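You operate a simulated robot arm through the tools that you are given. There is no shell and no other tool.

The job below is to be done with a simulated robot arm. You get a single attempt, and the scene is never put back.

JOB
Drain the washer and lift out its basket.
Fine: dial to 0 first; open the yellow drain lever till the water is gone, then shut it; lid and basket end on the clear bench.
Where things are to end (x, y in the base frame): washer lid within 6 cm of [24, -25]; wash basket within 6 cm of [35, -13].

It is judged by the outcome, as a careful person would: the job done as asked, and still so three seconds after it is handed in. It fails if anything else is knocked over, pushed out of place, dropped, spilled or broken. A push-on lid holds only when it is set on centred and level and pressed home; a screw cap is set on level and turned clockwise until tight.

ROBOT AND FRAMES
A 6-joint arm with a two-finger parallel gripper, fixed in place. Base frame: the origin is at the foot of the arm, x ahead of it, y to its left, z up; the work surface is at about z = 0. Units: cm, degrees, N and s.
With the tool pointing down near the work surface it reaches from about 14 to 58 cm from the base axis. Its first joint turns from -66.0 to 66.0 degrees. Payload 2.1 kg.
The tool frame sits at the grasp point between the pads (the TCP): z along the fingers, y along the line on which they close. The tips reach 3 cm beyond it. The gripper opens to 9.4 cm. The fingers are 2.8 cm wide and 1 cm thick; the gripper's body (5 by 9.6 cm) begins 5.5 cm behind the TCP.
Orientation is that of the tool frame in the base frame, as a unit quaternion [w, x, y, z]. With the fingers straight down and closing along the base's y, the tool's x points along the base's -x, its y along +y and its z along -z.

CONTROLS
- The arm moves only by the tool move_arm. Its arguments are lists of equal length, an entry for each row: "delta_pos": the shift along the tool's x, y, z in cm, a list of three; "rot": the turn, a rotation vector about the tool's x, y, z in degrees, a list of three; "fingers": the opening, from 0 (shut) to 1 (fully open). In form: {"delta_pos": [[x, y, z], ...], "rot": [[ax, ay, az], ...], "fingers": [fingers, ...]}. A call has 1 to 20 rows; each row is the pose to reach, as a shift and turn from the pose commanded when the call began, along the tool's axes at that moment. A row lasts 0.2 s, in which the tool goes at most 5 cm and 8.6 degrees; a call with a longer step from one row to the next is refused whole, and so is a gripper value outside its range. Where a pose cannot be reached the arm comes as near as it can. A force on the tool above 80 N (or 10 N above the force at the start of the call, whichever is more), or a blocked arm, ends the call early, and 0.2 s more pass. Each finger travels about 7.2 cm/s and halts on what it meets, pressing with about 37 N; the grip force reading is that of the motor and also rises with nothing between the fingers. The clock runs only during rows and for 0.2 s after the last one: add rows that repeat a pose to give the fingers time. It gives the time, the measured TCP pose, the force on the tool (base axes), the opening and the grip force at its end, in the units of the frame above (readings bear some noise), with the torque about the TCP (base axes, N m) and any sound that the robot's microphone picked up.
- Cameras (640 x 400 px; columns grow to the right, rows downward): "scene" is fixed at [6.77, -39.1, 47.62]; the picture's right is [0.60, -0.80, 0.00], its down [-0.52, -0.39, -0.76] and it looks along [0.61, 0.46, -0.65] (base axes); focal length 214 px, centre (320, 200). "wrist" rides on the gripper at [7.6, 1.4, -10.3] in the tool frame; the picture's right is [-0.18, 0.98, 0.00], its down [-0.75, -0.14, -0.64] and it looks along [-0.63, -0.12, 0.77] (tool axes); focal length 243 px, centre (320, 200).
- get_image(camera): a new picture of that camera. The clock stands still meanwhile.
- probe_pixels(camera, pixels): for up to 12 pixels [column, row] of the newest picture of that camera ("zoom" is the newest enlarged one), the place [x, y, z] in the base frame of the surface seen there, good to about 0.2 cm. The clock stands still meanwhile.
- enlarge(camera, box): a new picture of the part [left, top, right, bottom] of that camera's present view, enlarged. The clock stands still meanwhile.
- job_done(): hands the job in; it is judged then, once.

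Unless the task says otherwise, let go and move clear before handing in.

The tools are called after "Emit:" as a command line: name --argument value ..., lists and objects as JSON in quotes. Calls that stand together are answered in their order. move_arm: Moves the arm, as the interface text tells. Its arguments: {"type":"object","properties":{"delta_pos":{"type":"array","items":{"type":"array","items":{"type":"number"}}},"rot":{"type":"array","items":{"type":"array","items":{"type":"number"}}},"fingers":{"type":"array","items":{"type":"number"}}},"required":["delta_pos","rot","fingers"]} The other tools are called the same way: get_image (camera) takes a picture; probe_pixels (camera, pixels) gives the place of the surface under pixels of a picture; enlarge (camera, box) takes an enlarged picture of a part of a camera's view; job_done () hands the job in.

At the start:

```text
time_s: 0.0
tcp_pos: [26.78, 1.22, 40.25]
tool_rot: [0.0, 0.0, 1.0, -0.001]
ft_force: [0.3, -0.5, 0.1]
ft_torque: [0.02, 0.01, 0.0]
finger_gap: 9.43
grip_force: 0.1
```

scene: 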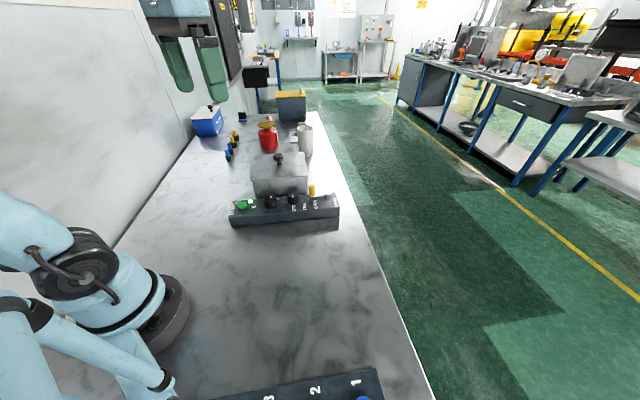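
wrist: 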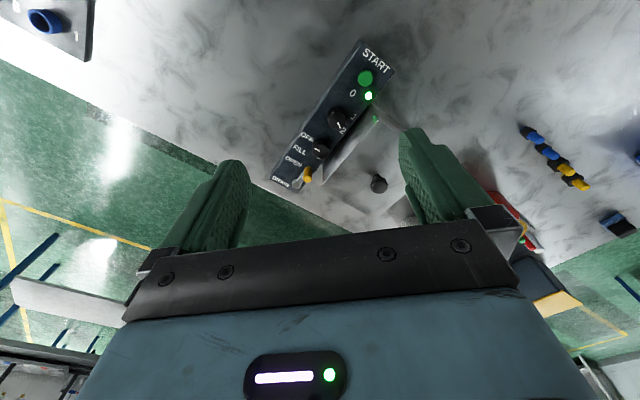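

The scene picture shows the washer with its control panel around pixels (230-340, 195-225) and its lid knob near (278,157). I'll enlarge these regions to read the controls.

Emit:
enlarge --camera "scene" --box '[210, 130, 370, 240]'

Emit:
enlarge --camera "wrist" --box '[250, 30, 450, 210]'

```text
3.64 times, centred on (290, 185) of scene
```

zoom: 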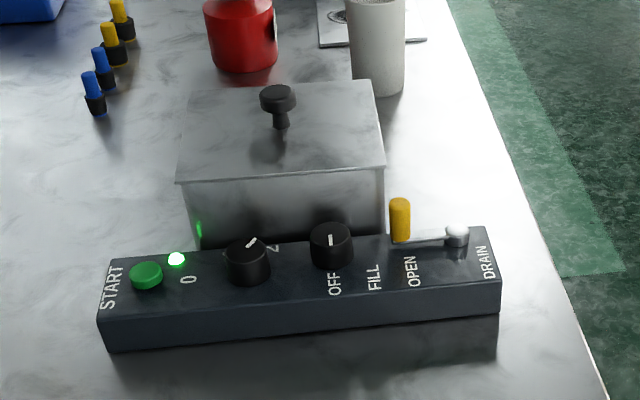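

```text
2.22 times, centred on (350, 120) of wrist
```

zoom: 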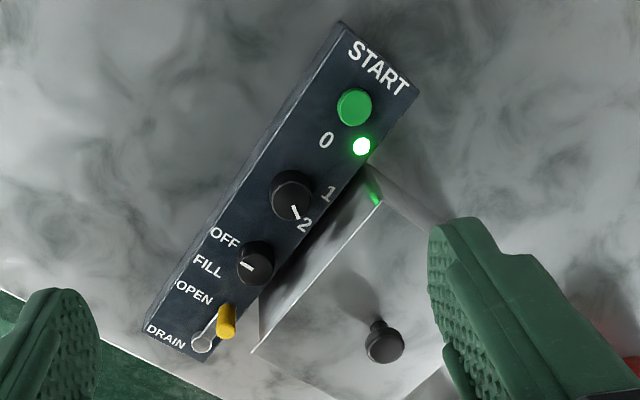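

The wrist zoom shows the green START button (355,107), the dial (290,195) pointing at 2, the OFF/FILL knob (255,263), the yellow lever grip (227,320) with pivot (203,342), and the lid knob (385,340). I'll probe these.

Emit:
probe_pixels --camera "zoom" --pixels '[[355, 107], [326, 141], [327, 195], [303, 226], [290, 190], [297, 214], [255, 257], [245, 267], [227, 315], [203, 342], [385, 342], [195, 292]]'

Emit:
enlarge --camera "scene" --box '[225, 170, 345, 245]'

```text
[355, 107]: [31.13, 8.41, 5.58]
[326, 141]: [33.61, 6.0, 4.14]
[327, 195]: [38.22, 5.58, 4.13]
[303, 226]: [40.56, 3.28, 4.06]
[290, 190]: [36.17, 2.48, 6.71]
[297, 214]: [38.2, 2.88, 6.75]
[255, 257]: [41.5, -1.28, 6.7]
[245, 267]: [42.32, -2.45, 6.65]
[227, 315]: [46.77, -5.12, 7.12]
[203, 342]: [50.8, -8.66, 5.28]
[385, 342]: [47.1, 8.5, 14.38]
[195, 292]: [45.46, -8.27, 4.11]
```

```text
5.33 times, centred on (285, 208) of scene
```

zoom: 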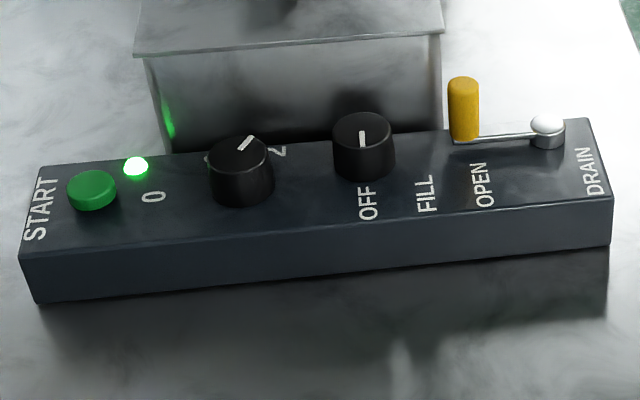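

The controls' rough positions are known: dial near (36.5,2.6), fill knob (41.5,-1.5), lever pivot (50.8,-8.7), lid knob (47,8.5,14.4). I'll lower the arm in free air to get a closer wrist view.

Emit:
move_arm --delta_pos '[[-0.3, 0.45, 3.3], [-0.6, 0.9, 6.6], [-0.9, 1.35, 9.9], [-1.2, 1.8, 13.2]]' --rot '[[0, 0, 0], [0, 0, 0], [0, 0, 0], [0, 0, 0]]' --fingers '[1, 1, 1, 1]'

Emit:
get_image --camera "wrist"

Emit:
get_image --camera "scene"

```text
time_s: 1.0
tcp_pos: [27.91, 3.2, 26.76]
tool_rot: [0.001, 0.0, 1.0, -0.002]
ft_force: [-0.1, 0.0, -0.4]
ft_torque: [-0.02, -0.01, 0.03]
finger_gap: 9.38
grip_force: 0.1
```

```text
taken
```

wrist: 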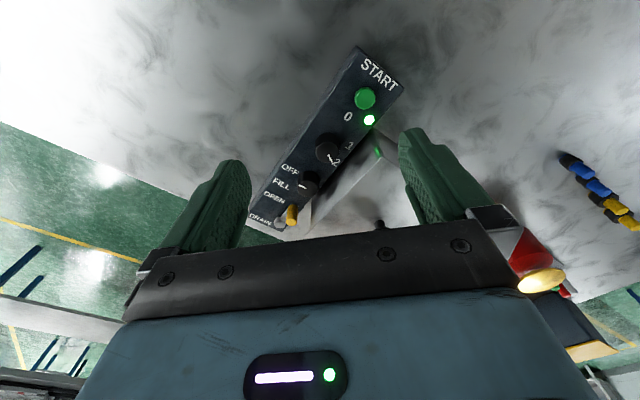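

```text
taken
```

scene: 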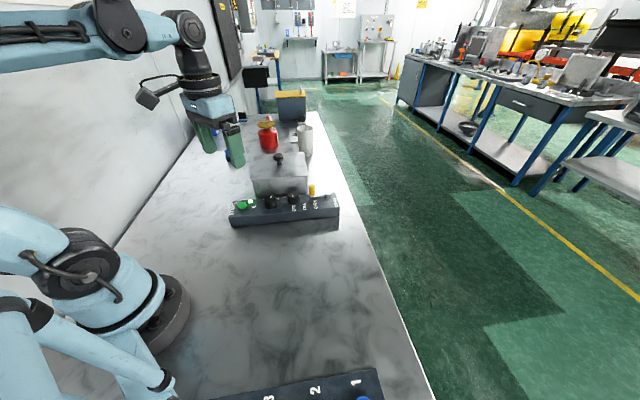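

The wrist picture shows the panel upper-centre (e.g. dial at (327,148)) but still small and partly behind the fingers. I'll move the arm forward at a safe height (tips above 18 cm) so the camera looks nearly straight down on the panel.

Emit:
move_arm --delta_pos '[[-3.9, -1.15, 1.2], [-7.8, -2.3, 2.4], [-11.7, -3.45, 3.6], [-15.7, -4.6, 4.76]]' --rot '[[0, 0, 0], [0, 0, 0], [0, 0, 0], [0, 0, 0]]' --fingers '[1, 1, 1, 1]'

Emit:
get_image --camera "wrist"

Emit:
enlarge --camera "wrist" --box '[200, 0, 480, 200]'

```text
time_s: 2.0
tcp_pos: [43.8, -1.27, 22.17]
tool_rot: [0.001, -0.001, 1.0, -0.001]
ft_force: [0.9, 0.2, -0.1]
ft_torque: [-0.01, -0.01, 0.02]
finger_gap: 9.4
grip_force: 0.0
```

```text
taken
```

wrist: 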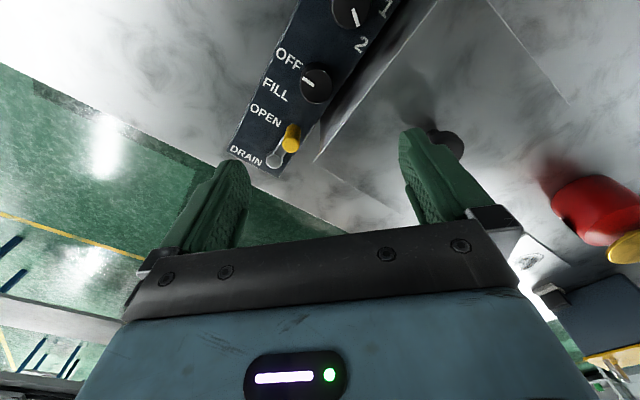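

```text
2.00 times, centred on (340, 100) of wrist
```

zoom: 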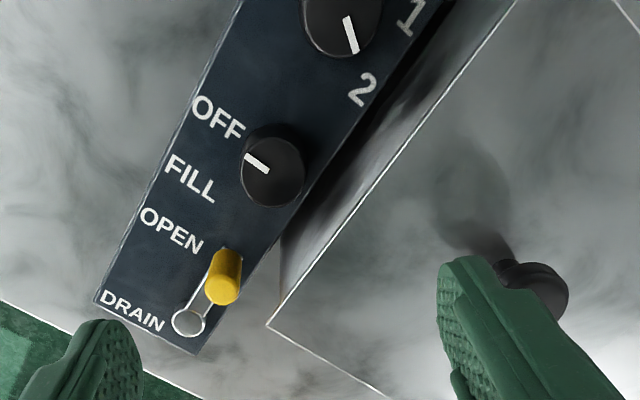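

The lower view shows the OFF/FILL knob's pointer at zoom (257,163), the dial pointer at (351,35), lever grip (225,277) and pivot (188,323). I'll probe pointer ends and labels to work out angles.

Emit:
probe_pixels --camera "zoom" --pixels '[[247, 157], [268, 171], [273, 158], [218, 118], [190, 178], [171, 229], [362, 89], [411, 15], [346, 17], [356, 51], [226, 262], [188, 323]]'

Emit:
probe_pixels --camera "wrist" --pixels '[[314, 160], [480, 5], [437, 0], [400, 30], [278, 2], [228, 150], [278, 176], [545, 75], [445, 135], [275, 157], [290, 135], [293, 143]]'

```text
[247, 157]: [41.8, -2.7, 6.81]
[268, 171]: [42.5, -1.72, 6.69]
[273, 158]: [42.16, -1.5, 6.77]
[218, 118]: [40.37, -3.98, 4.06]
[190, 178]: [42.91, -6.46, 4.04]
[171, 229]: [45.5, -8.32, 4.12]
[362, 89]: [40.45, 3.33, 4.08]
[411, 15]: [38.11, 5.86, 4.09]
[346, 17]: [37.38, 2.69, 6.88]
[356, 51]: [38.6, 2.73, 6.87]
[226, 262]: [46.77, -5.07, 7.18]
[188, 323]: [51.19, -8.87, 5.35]
```

```text
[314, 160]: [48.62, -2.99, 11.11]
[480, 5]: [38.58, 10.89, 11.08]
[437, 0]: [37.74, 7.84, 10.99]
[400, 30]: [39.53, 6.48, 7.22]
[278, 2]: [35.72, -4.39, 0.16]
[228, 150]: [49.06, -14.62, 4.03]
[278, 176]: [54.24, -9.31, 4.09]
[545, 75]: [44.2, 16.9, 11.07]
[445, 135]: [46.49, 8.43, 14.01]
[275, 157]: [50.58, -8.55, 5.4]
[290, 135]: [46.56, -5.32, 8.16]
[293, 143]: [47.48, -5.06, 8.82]
```

The OFF/FILL knob's pointer lines up with OFF, so the inlet is shut. I'll back off a little so the dial falls in the middle of the wrist view for precise angles.

Emit:
move_arm --delta_pos '[[3.5, 0.5, 0], [7.0, 1.0, 0]]' --rot '[[0, 0, 0], [0, 0, 0]]' --fingers '[1, 1]'

Emit:
enlarge --camera "wrist" --box '[200, 20, 460, 200]'

```text
time_s: 2.6
tcp_pos: [36.74, -0.5, 22.0]
tool_rot: [0.001, 0.0, 1.0, -0.001]
ft_force: [-0.3, 0.4, -0.3]
ft_torque: [0.01, -0.01, 0.01]
finger_gap: 9.4
grip_force: 0.1
```

```text
2.22 times, centred on (330, 110) of wrist
```

zoom: 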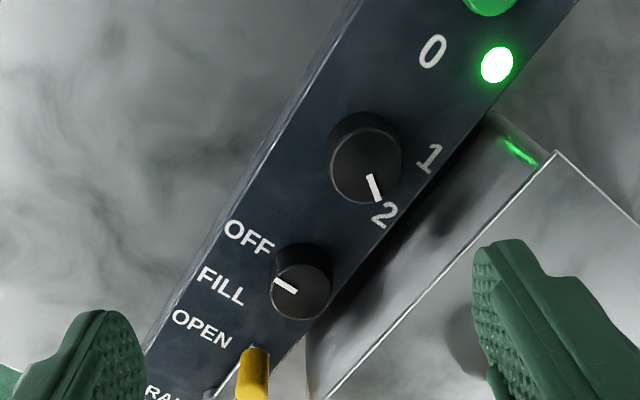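

The dial's top face spans about zoom (332–401, 128–205) with its pointer from (370,176) to (378,201). I'll probe rim points, pointer ends, labels and panel edges.

Emit:
probe_pixels --camera "zoom" --pixels '[[336, 167], [397, 167], [366, 132], [366, 200], [366, 167], [370, 177], [378, 199], [432, 50], [430, 157], [384, 214], [322, 62], [170, 322]]'

Emit:
probe_pixels --camera "zoom" --pixels '[[562, 15], [480, 120], [310, 335], [555, 155], [335, 390], [497, 65], [302, 282], [275, 280], [296, 291], [301, 248], [302, 315], [258, 370]]'

```text
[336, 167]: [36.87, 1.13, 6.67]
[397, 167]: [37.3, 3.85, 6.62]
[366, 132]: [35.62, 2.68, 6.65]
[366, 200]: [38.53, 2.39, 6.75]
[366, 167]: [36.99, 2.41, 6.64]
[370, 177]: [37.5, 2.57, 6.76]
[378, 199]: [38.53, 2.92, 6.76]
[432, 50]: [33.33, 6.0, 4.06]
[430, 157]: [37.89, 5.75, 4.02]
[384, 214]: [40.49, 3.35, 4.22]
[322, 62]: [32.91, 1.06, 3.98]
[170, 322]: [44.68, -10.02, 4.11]
```

```text
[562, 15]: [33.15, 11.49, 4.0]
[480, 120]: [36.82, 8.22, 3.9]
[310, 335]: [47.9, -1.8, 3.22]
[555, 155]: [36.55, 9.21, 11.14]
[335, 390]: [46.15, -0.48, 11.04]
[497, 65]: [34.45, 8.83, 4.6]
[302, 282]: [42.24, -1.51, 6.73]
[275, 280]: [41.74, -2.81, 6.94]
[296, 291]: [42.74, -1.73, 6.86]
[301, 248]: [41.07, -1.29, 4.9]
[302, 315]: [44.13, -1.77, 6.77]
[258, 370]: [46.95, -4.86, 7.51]
```

The dial centre is about (37.05, 2.5) with top z 6.7; its pointer is at 2, and 0 lies about 120° counter-clockwise (seen from above). I'll centre over it with the fingers half-open and pre-turned 60° clockwise, staying high.

Emit:
move_arm --delta_pos '[[-0.31, 3.0, 0], [-0.31, 3.0, 0], [-0.31, 3.0, 0], [-0.31, 3.0, 0], [-0.31, 3.0, 0], [-0.31, 3.0, 0], [-0.31, 3.0, 0], [-0.31, 3.0, 0], [-0.31, 3.0, 0]]' --rot '[[0, 0, 8], [0, 0, 16], [0, 0, 24], [0, 0, 32], [0, 0, 40], [0, 0, 48], [0, 0, 56], [0, 0, 60], [0, 0, 60]]' --fingers '[0.5, 0.5, 0.5, 0.5, 0.5, 0.5, 0.5, 0.5, 0.5]'

Emit:
get_image --camera "wrist"

Emit:
get_image --camera "scene"

```text
time_s: 4.6
tcp_pos: [37.01, 2.49, 22.16]
tool_rot: [0.001, 0.501, 0.866, 0.0]
ft_force: [0.5, 0.0, -0.8]
ft_torque: [0.0, 0.01, 0.01]
finger_gap: 4.7
grip_force: 0.0
```

```text
taken
```

wrist: 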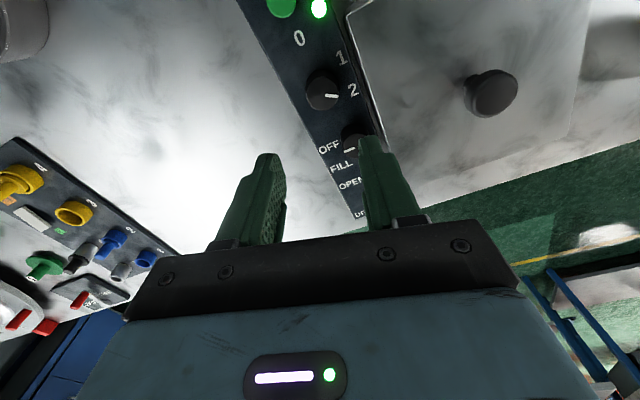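

```text
taken
```

scene: 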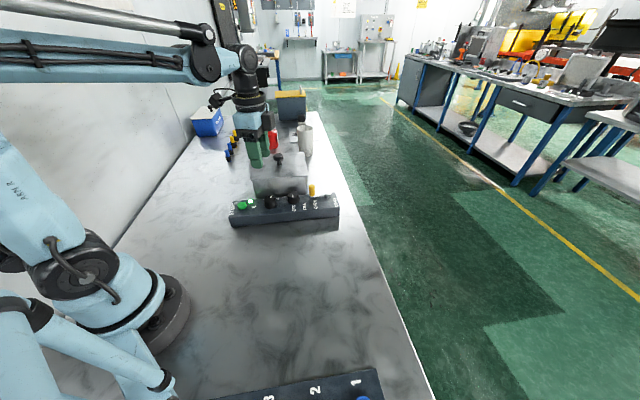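

The tool is over the dial with y-axis at 30° and gap 4.7 cm. I'll descend to just above the knob (tips ~z 7.3) and check.

Emit:
move_arm --delta_pos '[[0, 0, 4], [0, 0, 8], [0, 0, 10], [0, 0, 11.8]]' --rot '[[0, 0, 0], [0, 0, 0], [0, 0, 0], [0, 0, 0]]' --fingers '[0.5, 0.5, 0.5, 0.5]'

Emit:
get_image --camera "wrist"

Emit:
enlarge --camera "scene" --box '[210, 130, 370, 240]'

```text
time_s: 5.6
tcp_pos: [37.12, 2.42, 10.38]
tool_rot: [0.001, 0.5, 0.866, -0.001]
ft_force: [0.1, 0.6, 0.7]
ft_torque: [0.02, 0.04, 0.0]
finger_gap: 4.71
grip_force: 0.0
```

```text
taken
```

wrist: 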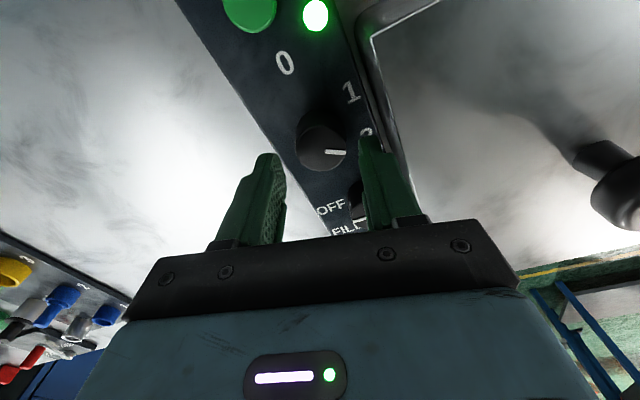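

```text
3.64 times, centred on (290, 185) of scene
```

zoom: 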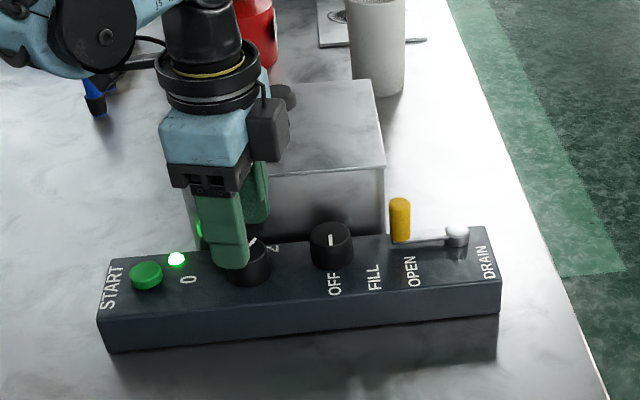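

The fingers straddle the knob, with the lid edge clear of the rear finger. I'll descend 2.7 cm and close on the dial.

Emit:
move_arm --delta_pos '[[0, 0, 1.4], [0, 0, 2.7], [0, 0, 2.7]]' --rot '[[0, 0, 0], [0, 0, 0], [0, 0, 0]]' --fingers '[0.5, 0.5, 0.5]'

Emit:
move_arm --delta_pos '[[0, 0, 0], [0, 0, 0], [0, 0, 0]]' --rot '[[0, 0, 0], [0, 0, 0], [0, 0, 0]]' --fingers '[0.2, 0.2, 0.2]'

Emit:
enlarge --camera "scene" --box '[210, 130, 370, 240]'

```text
time_s: 6.4
tcp_pos: [37.06, 2.54, 7.7]
tool_rot: [0.001, 0.5, 0.866, 0.0]
ft_force: [-0.1, -0.2, 0.1]
ft_torque: [-0.03, 0.0, 0.0]
finger_gap: 4.72
grip_force: 0.1
```

```text
time_s: 7.2
tcp_pos: [37.17, 2.62, 7.8]
tool_rot: [0.002, 0.499, 0.867, 0.002]
ft_force: [17.3, 11.9, -13.1]
ft_torque: [0.38, -0.3, 0.0]
finger_gap: 3.45
grip_force: 45.6
```

```text
3.64 times, centred on (290, 185) of scene
```

zoom: 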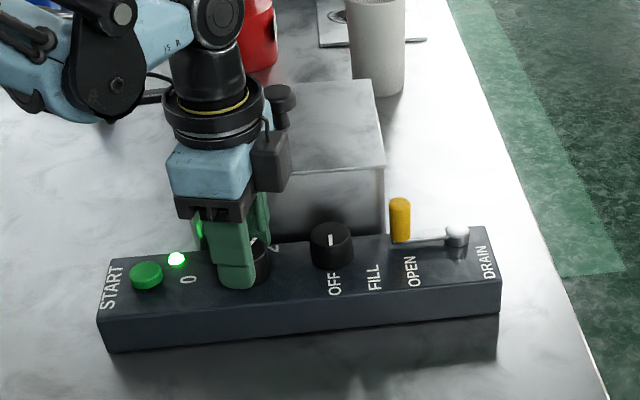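

The dial is gripped (gap 3.45, grip 45.6 N) with a small side load showing the knob sits ~0.15 cm toward tool +y. I'll correct by that and turn 60° counter-clockwise, then check.

Emit:
move_arm --delta_pos '[[0, 0.15, 0], [0, 0.15, 0], [0, 0.15, 0], [0, 0.15, 0], [0, 0.15, 0], [0, 0.15, 0], [0, 0.15, 0], [0, 0.15, 0], [0, 0.15, 0]]' --rot '[[0, 0, 0], [0, 0, -8], [0, 0, -16], [0, 0, -24], [0, 0, -32], [0, 0, -40], [0, 0, -48], [0, 0, -56], [0, 0, -60]]' --fingers '[0.2, 0.2, 0.2, 0.2, 0.2, 0.2, 0.2, 0.2, 0.2]'

Emit:
enlarge --camera "scene" --box '[210, 130, 370, 240]'

Emit:
get_image --camera "wrist"

```text
time_s: 9.2
tcp_pos: [37.12, 2.6, 7.66]
tool_rot: [-0.001, -0.002, 1.0, 0.0]
ft_force: [-21.2, 12.8, -6.6]
ft_torque: [0.3, -0.1, 0.04]
finger_gap: 3.43
grip_force: 45.0
```

```text
3.64 times, centred on (290, 185) of scene
```

zoom: 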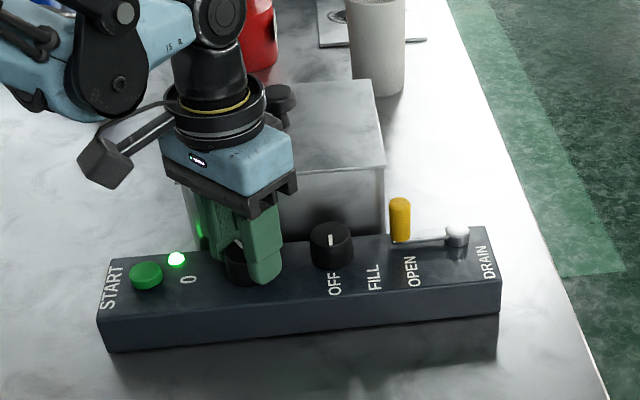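

```text
taken
```

wrist: 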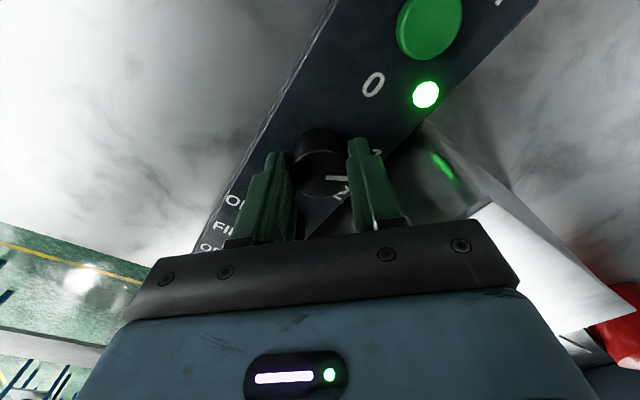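

The wrist picture shows the pointer (337,178) turned to the "1" side, i.e. the knob follows the grip 1:1. I'll relieve the side load slightly and turn the remaining 60°.

Emit:
move_arm --delta_pos '[[0.13, 0.08, 0], [0.13, 0.08, 0], [0.13, 0.08, 0], [0.13, 0.08, 0], [0.13, 0.08, 0], [0.13, 0.08, 0], [0.13, 0.08, 0], [0.13, 0.08, 0], [0.13, 0.08, 0], [0.13, 0.08, 0]]' --rot '[[0, 0, 0], [0, 0, -8], [0, 0, -16], [0, 0, -24], [0, 0, -32], [0, 0, -40], [0, 0, -48], [0, 0, -54], [0, 0, -60], [0, 0, -60]]' --fingers '[0.2, 0.2, 0.2, 0.2, 0.2, 0.2, 0.2, 0.2, 0.2, 0.2]'

Emit:
enlarge --camera "scene" --box '[210, 130, 370, 240]'

Emit:
get_image --camera "wrist"

```text
time_s: 11.4
tcp_pos: [37.09, 2.58, 7.72]
tool_rot: [0.001, -0.5, 0.866, -0.002]
ft_force: [14.7, -8.6, -17.7]
ft_torque: [-0.16, -0.23, -0.82]
finger_gap: 3.42
grip_force: 45.4
```

```text
3.64 times, centred on (290, 185) of scene
```

zoom: 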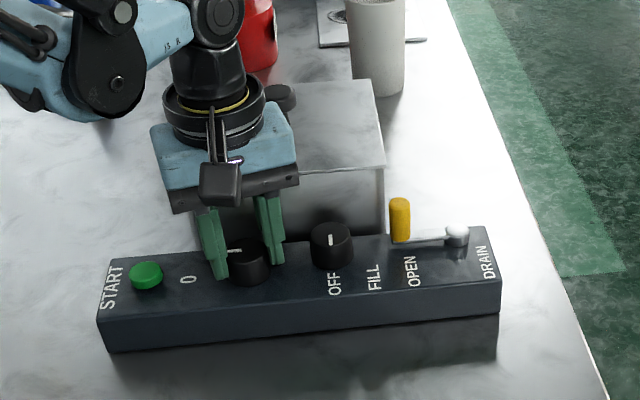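

```text
taken
```

wrist: 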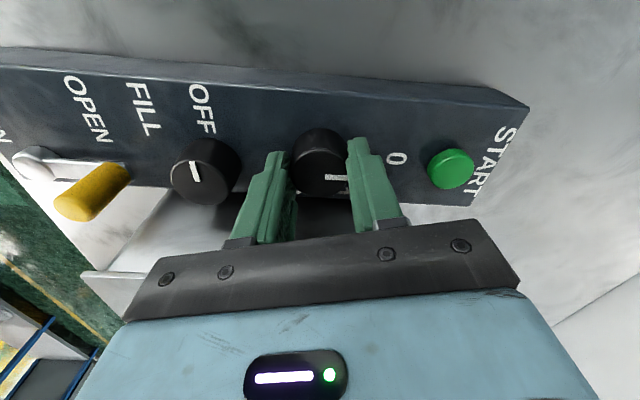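

The panel lamp has gone out and the pointer (scene zoom ~(235,250)) now points at 0, with −0.8 N·m of stop torque. I'll release and lift off to check.

Emit:
move_arm --delta_pos '[[0, 0, 0], [0, 0, 0], [0, 0, -3], [0, 0, -7.5]]' --rot '[[0, 0, 0], [0, 0, 0], [0, 0, 0], [0, 0, 0]]' --fingers '[0.5, 0.5, 0.5, 0.5]'

Emit:
get_image --camera "wrist"

Emit:
enlarge --camera "scene" --box '[210, 130, 370, 240]'

```text
time_s: 12.4
tcp_pos: [37.11, 2.65, 15.13]
tool_rot: [0.0, -0.5, 0.866, -0.001]
ft_force: [0.3, 0.0, 1.0]
ft_torque: [0.01, -0.03, 0.05]
finger_gap: 4.69
grip_force: 0.2
```

```text
taken
```

wrist: 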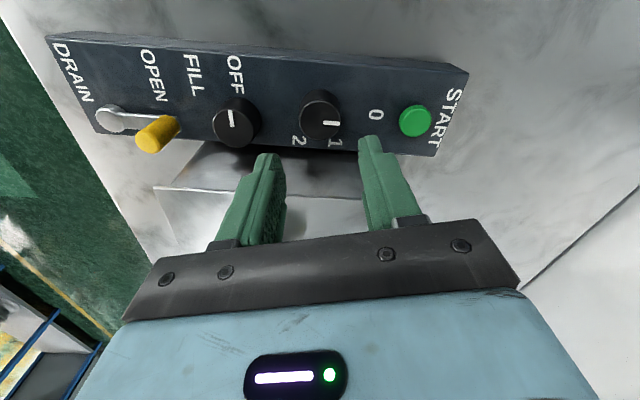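

```text
3.64 times, centred on (290, 185) of scene
```

zoom: 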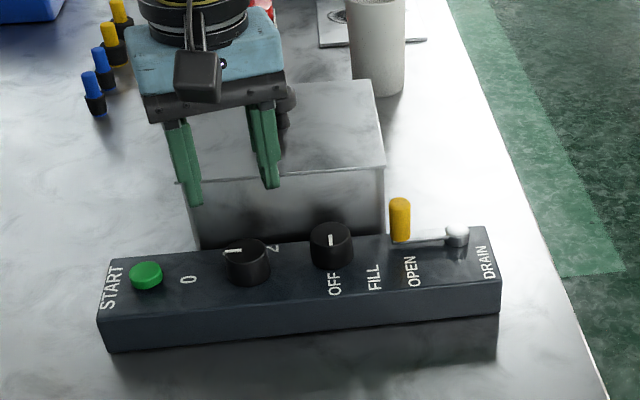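

The dial pointer now sits squarely at 0 and the lamp is dark. Next I'll look closely at the drain lever (wrist pixels (112,118) pivot, (157,133) grip).

Emit:
enlarge --camera "wrist" --box '[40, 30, 280, 190]'

```text
2.50 times, centred on (160, 110) of wrist
```

zoom: 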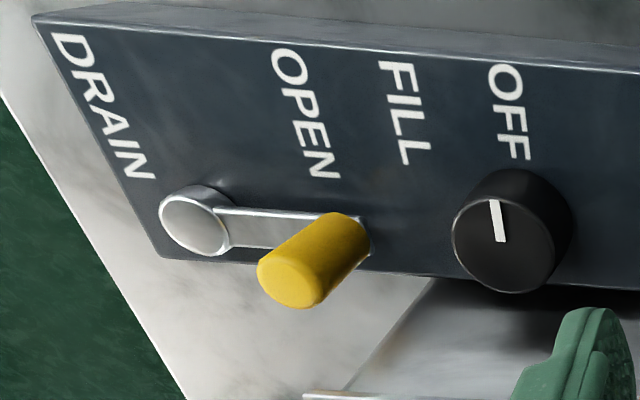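

Emit:
probe_pixels --camera "zoom" --pixels '[[193, 225], [270, 228], [290, 283], [270, 265], [305, 295], [320, 240], [350, 230], [305, 165], [110, 110], [165, 255], [40, 25], [345, 225]]'

```text
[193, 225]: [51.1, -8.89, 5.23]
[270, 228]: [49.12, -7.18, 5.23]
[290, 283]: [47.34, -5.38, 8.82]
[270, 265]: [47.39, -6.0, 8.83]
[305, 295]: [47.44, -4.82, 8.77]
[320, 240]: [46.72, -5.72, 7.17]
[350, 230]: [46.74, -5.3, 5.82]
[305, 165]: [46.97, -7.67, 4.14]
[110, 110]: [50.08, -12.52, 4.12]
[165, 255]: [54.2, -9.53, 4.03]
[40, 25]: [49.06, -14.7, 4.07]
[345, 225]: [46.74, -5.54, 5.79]
```

The lever's post top is at (47.35, −5.4, 8.8) and its pivot at (51.1, −8.9), arm length ≈5.1 cm; OPEN lies toward the front. I'll move above the post with fingers aligned along the lever arm.

Emit:
move_arm --delta_pos '[[0.45, -3.2, 0], [0.9, -6.4, 0], [1.35, -9.6, 0], [1.8, -12.88, 0], [1.8, -12.88, 0]]' --rot '[[0, 0, 3], [0, 0, 6], [0, 0, 9], [0, 0, 13], [0, 0, 13]]' --fingers '[0.4, 0.35, 0.35, 0.35, 0.35]'

Emit:
get_image --camera "wrist"

Emit:
enlarge --camera "scene" --box '[230, 120, 390, 230]'

```text
time_s: 13.6
tcp_pos: [47.59, -5.35, 15.43]
tool_rot: [0.0, -0.399, 0.917, -0.001]
ft_force: [-0.5, 0.5, -0.7]
ft_torque: [0.01, 0.02, 0.0]
finger_gap: 3.29
grip_force: 0.1
```

```text
taken
```

wrist: 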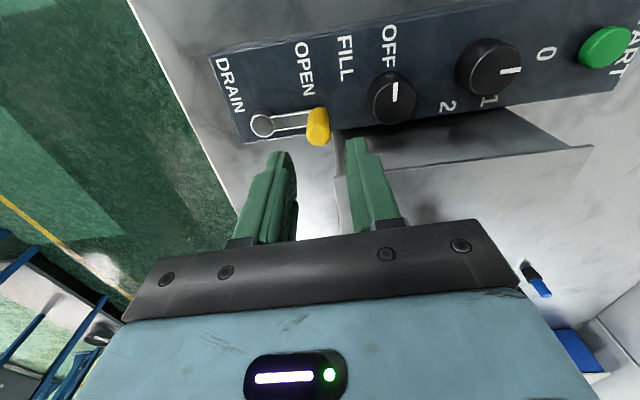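

```text
3.64 times, centred on (310, 175) of scene
```

zoom: 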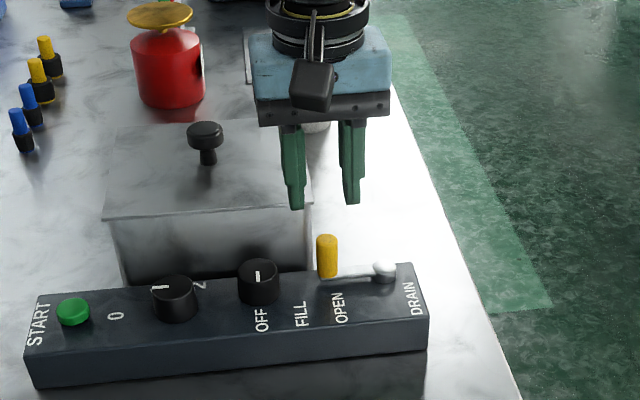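

The fingers straddle the yellow post line; I'll descend to tips ≈ z 6.1 (above the arm at 5.3) and grip the post.

Emit:
move_arm --delta_pos '[[0.12, 0.07, 3.0], [0.12, 0.07, 5.0], [0.12, 0.07, 6.3], [0.12, 0.07, 6.3]]' --rot '[[0, 0, 0], [0, 0, 0], [0, 0, 0], [0, 0, 0]]' --fingers '[0.35, 0.35, 0.35, 0.35]'

Emit:
enlarge --camera "scene" --box '[230, 120, 390, 230]'

Emit:
enlarge --camera "wrist" --box '[200, 40, 440, 220]'

```text
time_s: 14.6
tcp_pos: [47.26, -5.43, 8.95]
tool_rot: [0.0, -0.398, 0.917, 0.0]
ft_force: [0.4, 0.1, 0.2]
ft_torque: [0.01, -0.02, 0.0]
finger_gap: 3.3
grip_force: 0.1
```

```text
3.64 times, centred on (310, 175) of scene
```

zoom: 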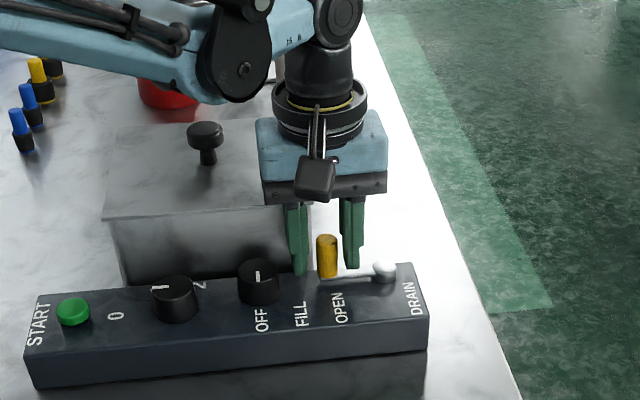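

```text
2.22 times, centred on (320, 130) of wrist
```

zoom: 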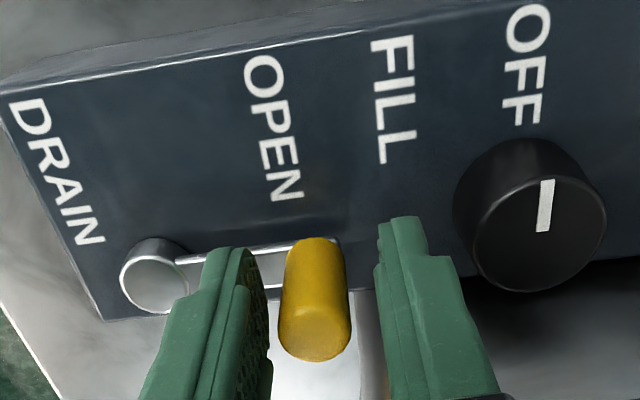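

The post is centred between the fingers and they clear the arm. I'll close gently on it.

Emit:
move_arm --delta_pos '[[0, 0, 0], [0, 0, 0], [0, 0, 0]]' --rot '[[0, 0, 0], [0, 0, 0], [0, 0, 0]]' --fingers '[0.05, 0.05, 0.05]'

Emit:
enlarge --camera "wrist" --box '[200, 40, 440, 220]'

```text
time_s: 15.4
tcp_pos: [47.33, -5.57, 8.94]
tool_rot: [0.002, -0.398, 0.917, -0.004]
ft_force: [21.7, -20.2, -9.5]
ft_torque: [-0.05, 0.18, -0.16]
finger_gap: 1.8
grip_force: 44.7
```

```text
2.22 times, centred on (320, 130) of wrist
```

zoom: 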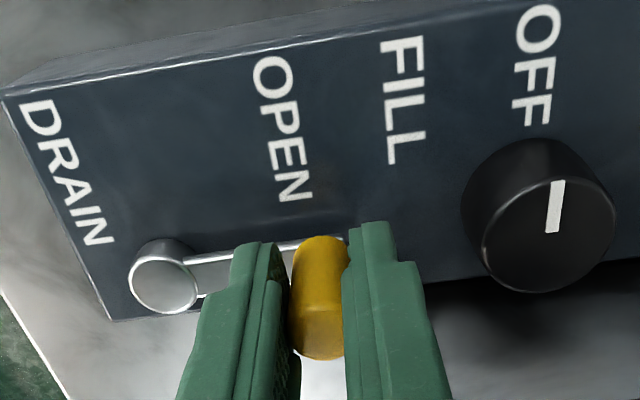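

The post is gripped (diameter 1.8), sitting ~0.2 cm toward the pivot from my commanded centre. I'll relieve that and swing the lever 30° toward OPEN along its arc, watching force and sound.

Emit:
move_arm --delta_pos '[[0, -0.18, 0], [0.43, -0.2, 0], [0.85, -0.25, 0], [1.27, -0.35, 0], [1.68, -0.48, 0], [2.07, -0.64, 0], [2.45, -0.84, 0]]' --rot '[[0, 0, 0], [0, 0, -5], [0, 0, -10], [0, 0, -15], [0, 0, -20], [0, 0, -25], [0, 0, -30]]' --fingers '[0.05, 0.05, 0.05, 0.05, 0.05, 0.05, 0.05]'

Emit:
enlarge --camera "scene" --box '[230, 120, 390, 230]'

Emit:
enlarge --camera "wrist" --box '[200, 40, 440, 220]'

```text
time_s: 17.0
tcp_pos: [46.39, -7.77, 8.96]
tool_rot: [0.003, -0.624, 0.781, -0.003]
ft_force: [19.8, -9.0, 26.8]
ft_torque: [-0.34, 0.08, -0.2]
finger_gap: 1.76
grip_force: 45.1
```

```text
3.64 times, centred on (310, 175) of scene
```

zoom: 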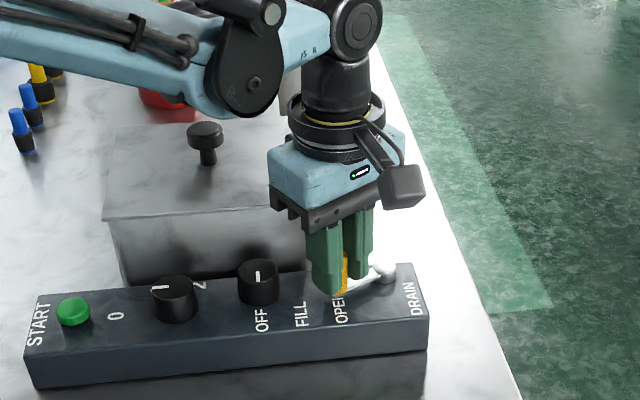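

```text
2.22 times, centred on (320, 130) of wrist
```

zoom: 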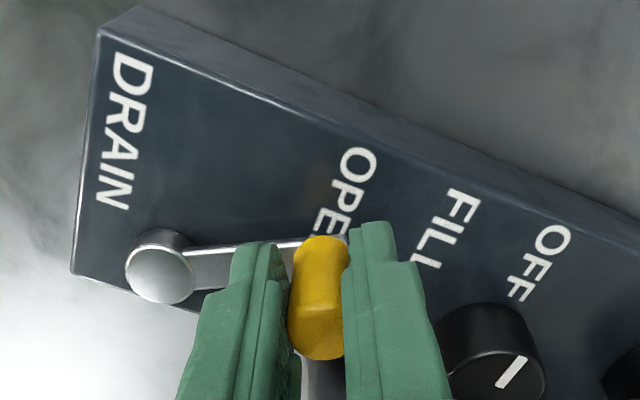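

The lever has followed to ~30° with mostly a radial load of ~20 N (I'm slightly too far out) and no stop yet. I'll ease inward/up slightly and continue another 30°.

Emit:
move_arm --delta_pos '[[0, -0.13, -0.15], [0.42, -0.15, -0.15], [0.84, -0.2, -0.15], [1.25, -0.3, -0.15], [1.66, -0.42, -0.15], [2.05, -0.58, -0.15], [2.42, -0.78, -0.15]]' --rot '[[0, 0, 0], [0, 0, -5], [0, 0, -10], [0, 0, -15], [0, 0, -20], [0, 0, -25], [0, 0, -30]]' --fingers '[0.05, 0.05, 0.05, 0.05, 0.05, 0.05, 0.05]'

Emit:
enlarge --camera "scene" --box '[230, 120, 390, 230]'

Emit:
enlarge --camera "wrist" --box '[200, 40, 440, 220]'

```text
time_s: 18.6
tcp_pos: [46.61, -10.44, 9.07]
tool_rot: [-0.002, 0.805, -0.593, 0.002]
ft_force: [22.7, 6.6, -40.3]
ft_torque: [-0.18, -0.08, -0.04]
finger_gap: 1.79
grip_force: 44.9
```

```text
3.64 times, centred on (310, 175) of scene
```

zoom: 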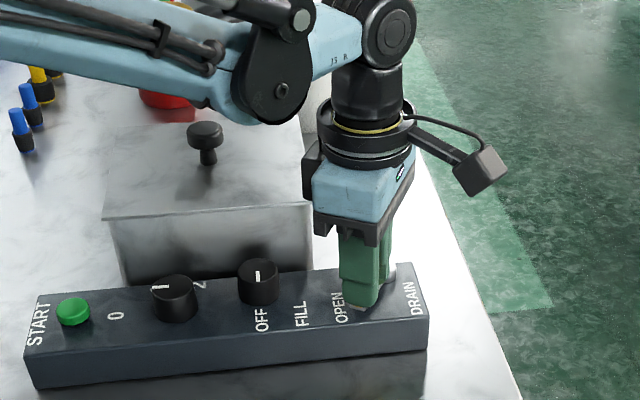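

```text
2.22 times, centred on (320, 130) of wrist
```

zoom: 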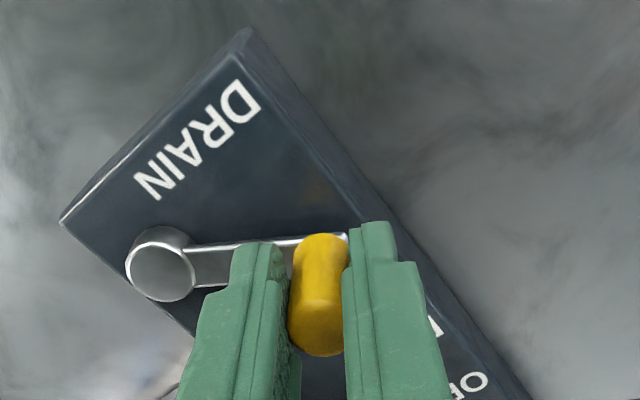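

At ~60° the lever still moves freely; the vertical −40 N is just my 0.15 cm lift, so I'll undo it, ease inward, and continue toward 90° in small steps.

Emit:
move_arm --delta_pos '[[0, -0.13, 0.13], [0.42, -0.15, 0.13], [0.84, -0.2, 0.13], [1.25, -0.3, 0.13], [1.66, -0.42, 0.13]]' --rot '[[0, 0, 0], [0, 0, -5], [0, 0, -10], [0, 0, -15], [0, 0, -20]]' --fingers '[0.05, 0.05, 0.05, 0.05, 0.05]'

Emit:
enlarge --camera "wrist" --box '[200, 40, 440, 220]'

```text
time_s: 19.8
tcp_pos: [47.3, -11.35, 8.94]
tool_rot: [-0.006, 0.897, -0.442, -0.002]
ft_force: [-9.2, 36.4, 2.4]
ft_torque: [0.34, 0.15, -0.07]
finger_gap: 1.87
grip_force: 44.8
```

```text
2.22 times, centred on (320, 130) of wrist
```

zoom: 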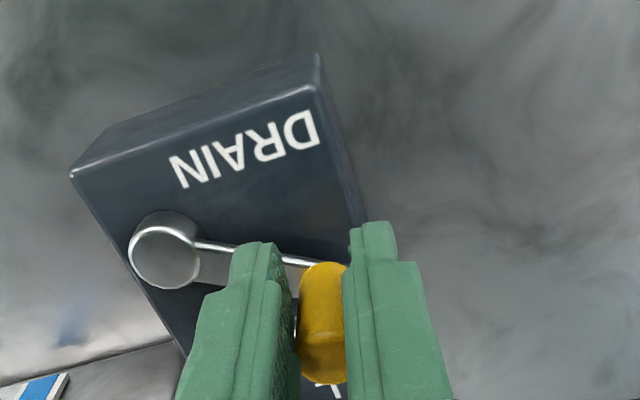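

A 36 N tangential reaction shows the lever has met its OPEN stop at ~72–75°. I'll back off to remove the load, release, and lift clear while listening for draining.

Emit:
move_arm --delta_pos '[[-0.2, 0, 0], [-0.25, 0, 0], [-0.25, 0, 0]]' --rot '[[0, 0, 2], [0, 0, 4], [0, 0, 4]]' --fingers '[0.05, 0.05, 0.05]'

Emit:
move_arm --delta_pos '[[0, 0, 0], [0, 0, 0], [0, 0, 0]]' --rot '[[0, 0, 0], [0, 0, 0], [0, 0, 0]]' --fingers '[0.35, 0.35, 0.35]'

Emit:
get_image --camera "wrist"

Emit:
get_image --camera "scene"

```text
time_s: 20.6
tcp_pos: [47.27, -11.54, 9.08]
tool_rot: [-0.004, 0.879, -0.477, 0.003]
ft_force: [30.7, 19.2, -5.5]
ft_torque: [0.06, 0.07, -0.46]
finger_gap: 1.78
grip_force: 45.1
```

```text
time_s: 21.4
tcp_pos: [47.04, -11.69, 9.1]
tool_rot: [0.001, 0.879, -0.477, 0.001]
ft_force: [-0.1, 0.3, -0.9]
ft_torque: [0.02, 0.02, -0.02]
finger_gap: 3.3
grip_force: 0.0
```

```text
taken
```

wrist: 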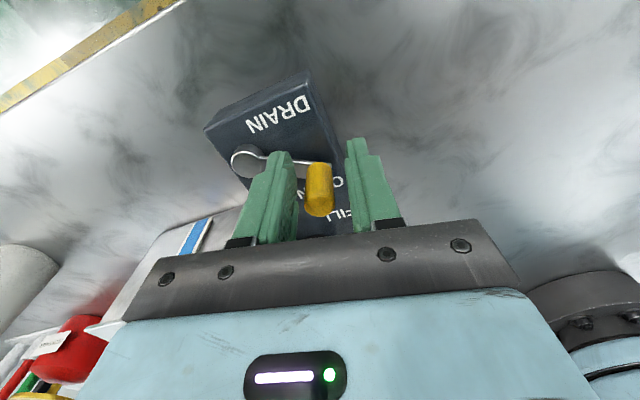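

```text
taken
```

scene: 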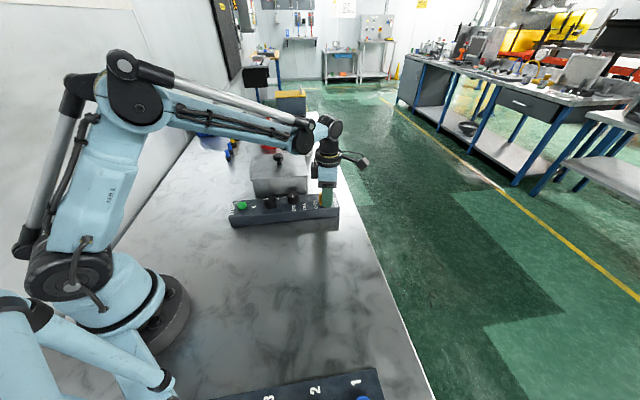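

The wrist view reveals a blue-and-white sight strip on the tank's end wall at about (195,237), likely the water gauge. I'll enlarge it before moving.

Emit:
enlarge --camera "wrist" --box '[140, 190, 260, 270]'

Emit:
enlarge --camera "scene" --box '[270, 150, 370, 230]'

```text
5.00 times, centred on (200, 230) of wrist
```

zoom: 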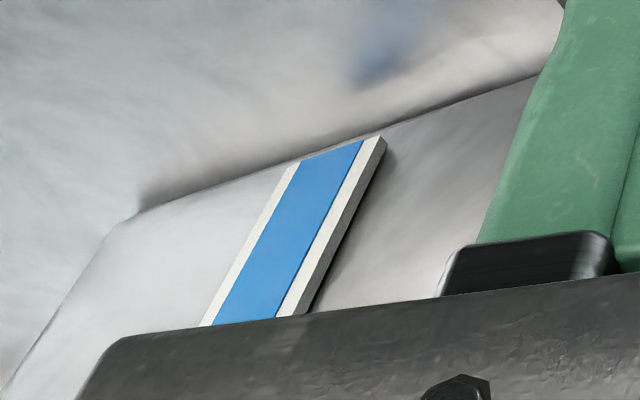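

```text
5.00 times, centred on (320, 190) of scene
```

zoom: 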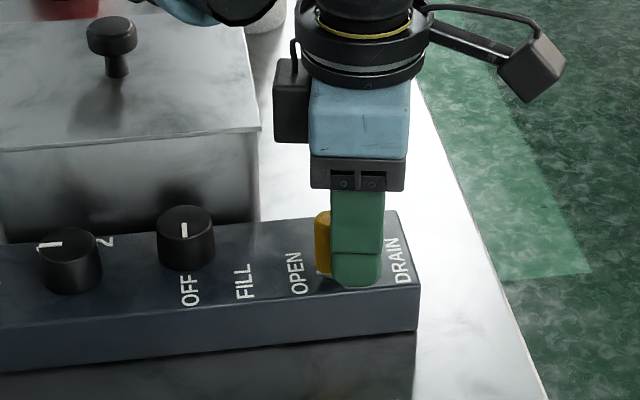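

The gauge strip is blue (full) where visible. I'll probe its location so I can place the camera for a clear view of it.

Emit:
probe_pixels --camera "wrist" --pixels '[[207, 222], [190, 250], [183, 252], [214, 220], [170, 232], [240, 207], [150, 262], [318, 205], [320, 170], [248, 160]]'

```text
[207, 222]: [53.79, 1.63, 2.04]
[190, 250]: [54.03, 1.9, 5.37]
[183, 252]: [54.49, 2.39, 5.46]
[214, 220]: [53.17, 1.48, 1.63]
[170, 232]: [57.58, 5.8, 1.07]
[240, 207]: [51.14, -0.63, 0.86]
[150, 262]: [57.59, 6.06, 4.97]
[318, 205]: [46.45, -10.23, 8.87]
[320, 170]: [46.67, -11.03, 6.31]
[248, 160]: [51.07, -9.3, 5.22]
```

The gauge is at about (54, 1.8), spanning z≈1.5 upward; the lever post now sits at ~60° swing. I'll lift straight up 8 cm and look at the gauge again.

Emit:
move_arm --delta_pos '[[0, 0, -4], [0, 0, -8], [0, 0, -8]]' --rot '[[0, 0, 0], [0, 0, 0], [0, 0, 0]]' --fingers '[0.35, 0.35, 0.35]'

Emit:
get_image --camera "wrist"

Emit:
enlarge --camera "wrist" --box '[120, 90, 320, 220]'

```text
time_s: 22.2
tcp_pos: [47.19, -11.29, 17.38]
tool_rot: [0.001, 0.879, -0.477, 0.001]
ft_force: [-0.7, 0.0, -0.7]
ft_torque: [0.05, 0.0, 0.02]
finger_gap: 3.28
grip_force: 0.1
```

```text
taken
```

wrist: 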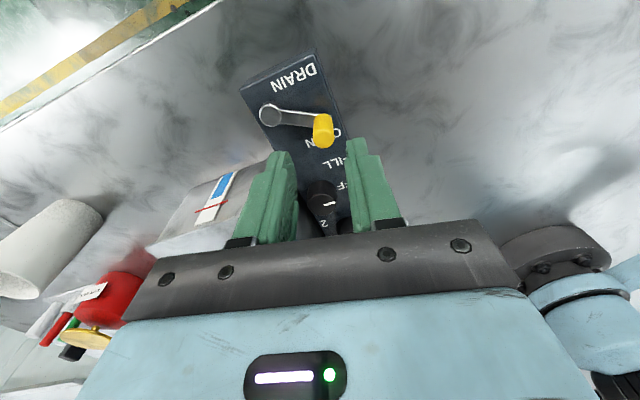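

```text
3.08 times, centred on (220, 155) of wrist
```

zoom: 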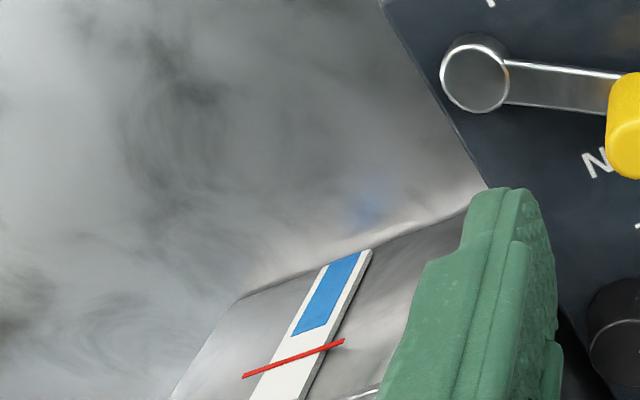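

The full gauge is now visible: blue column ends at zoom (~310,330), below the red line (~293,358). I'll probe the level, wait two seconds, and compare.

Emit:
probe_pixels --camera "zoom" --pixels '[[345, 262], [325, 300], [311, 329], [293, 358], [270, 385], [300, 341]]'

Emit:
move_arm --delta_pos '[[0, 0, 0], [0, 0, 0], [0, 0, 0], [0, 0, 0], [0, 0, 0], [0, 0, 0], [0, 0, 0], [0, 0, 0], [0, 0, 0], [0, 0, 0]]' --rot '[[0, 0, 0], [0, 0, 0], [0, 0, 0], [0, 0, 0], [0, 0, 0], [0, 0, 0], [0, 0, 0], [0, 0, 0], [0, 0, 0], [0, 0, 0]]' --fingers '[0.35, 0.35, 0.35, 0.35, 0.35, 0.35, 0.35, 0.35, 0.35, 0.35]'

Emit:
enlarge --camera "wrist" --box '[120, 90, 320, 220]'

```text
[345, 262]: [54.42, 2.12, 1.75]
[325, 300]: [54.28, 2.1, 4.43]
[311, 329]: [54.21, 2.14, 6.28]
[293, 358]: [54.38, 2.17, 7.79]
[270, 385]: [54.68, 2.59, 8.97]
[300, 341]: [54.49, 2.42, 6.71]
```

```text
time_s: 24.4
tcp_pos: [47.28, -11.3, 17.35]
tool_rot: [0.001, 0.879, -0.477, 0.001]
ft_force: [0.0, 0.8, 0.1]
ft_torque: [0.03, 0.0, -0.01]
finger_gap: 3.27
grip_force: 0.1
```

```text
3.08 times, centred on (220, 155) of wrist
```

zoom: 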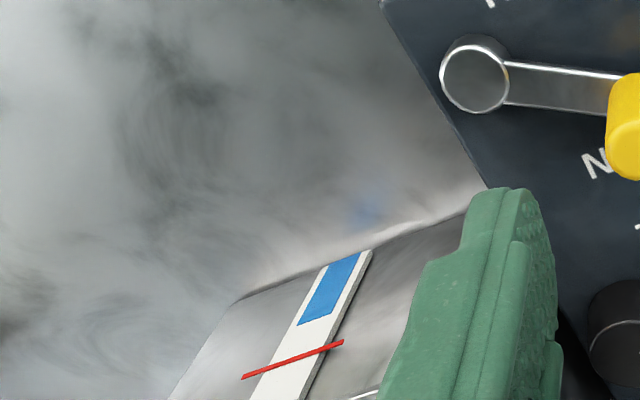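

The blue level fell from row ~330 to ~320 in 2.2 s, so it is draining. I'll keep waiting in place.

Emit:
move_arm --delta_pos '[[0, 0, 0], [0, 0, 0], [0, 0, 0], [0, 0, 0], [0, 0, 0], [0, 0, 0], [0, 0, 0], [0, 0, 0], [0, 0, 0], [0, 0, 0], [0, 0, 0], [0, 0, 0], [0, 0, 0], [0, 0, 0], [0, 0, 0], [0, 0, 0], [0, 0, 0], [0, 0, 0], [0, 0, 0], [0, 0, 0]]' --rot '[[0, 0, 0], [0, 0, 0], [0, 0, 0], [0, 0, 0], [0, 0, 0], [0, 0, 0], [0, 0, 0], [0, 0, 0], [0, 0, 0], [0, 0, 0], [0, 0, 0], [0, 0, 0], [0, 0, 0], [0, 0, 0], [0, 0, 0], [0, 0, 0], [0, 0, 0], [0, 0, 0], [0, 0, 0], [0, 0, 0]]' --fingers '[0.35, 0.35, 0.35, 0.35, 0.35, 0.35, 0.35, 0.35, 0.35, 0.35, 0.35, 0.35, 0.35, 0.35, 0.35, 0.35, 0.35, 0.35, 0.35, 0.35]'

Emit:
enlarge --camera "wrist" --box '[120, 90, 320, 220]'

Emit:
move_arm --delta_pos '[[0, 0, 0], [0, 0, 0], [0, 0, 0], [0, 0, 0], [0, 0, 0], [0, 0, 0], [0, 0, 0], [0, 0, 0], [0, 0, 0], [0, 0, 0], [0, 0, 0], [0, 0, 0], [0, 0, 0], [0, 0, 0], [0, 0, 0], [0, 0, 0], [0, 0, 0], [0, 0, 0], [0, 0, 0], [0, 0, 0]]' --rot '[[0, 0, 0], [0, 0, 0], [0, 0, 0], [0, 0, 0], [0, 0, 0], [0, 0, 0], [0, 0, 0], [0, 0, 0], [0, 0, 0], [0, 0, 0], [0, 0, 0], [0, 0, 0], [0, 0, 0], [0, 0, 0], [0, 0, 0], [0, 0, 0], [0, 0, 0], [0, 0, 0], [0, 0, 0], [0, 0, 0]]' --fingers '[0.35, 0.35, 0.35, 0.35, 0.35, 0.35, 0.35, 0.35, 0.35, 0.35, 0.35, 0.35, 0.35, 0.35, 0.35, 0.35, 0.35, 0.35, 0.35, 0.35]'

Emit:
enlarge --camera "wrist" --box '[120, 90, 320, 220]'

```text
time_s: 28.6
tcp_pos: [47.3, -11.24, 17.35]
tool_rot: [-0.001, 0.879, -0.478, 0.001]
ft_force: [1.1, -0.6, 0.3]
ft_torque: [-0.03, 0.0, 0.01]
finger_gap: 3.3
grip_force: 0.0
```

```text
3.08 times, centred on (220, 155) of wrist
```

zoom: 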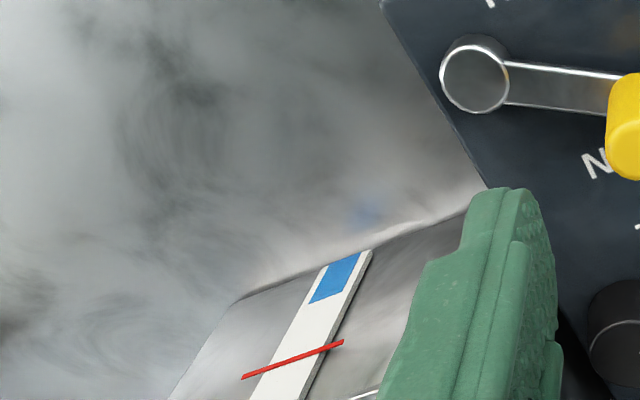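

```text
time_s: 32.8
tcp_pos: [47.37, -11.27, 17.18]
tool_rot: [0.0, 0.879, -0.477, 0.0]
ft_force: [0.0, -0.4, -0.7]
ft_torque: [0.01, -0.02, 0.02]
finger_gap: 3.31
grip_force: 0.0
```

```text
3.08 times, centred on (220, 155) of wrist
```

zoom: 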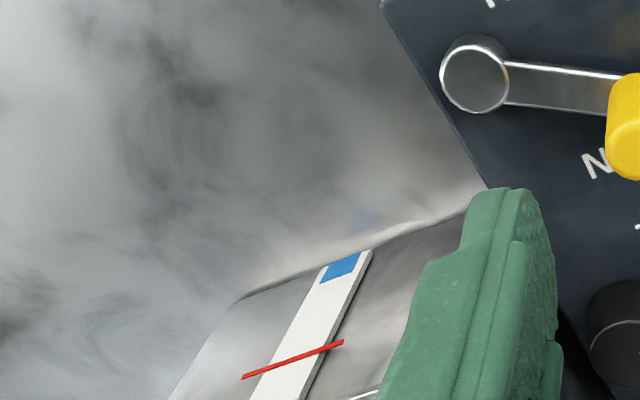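

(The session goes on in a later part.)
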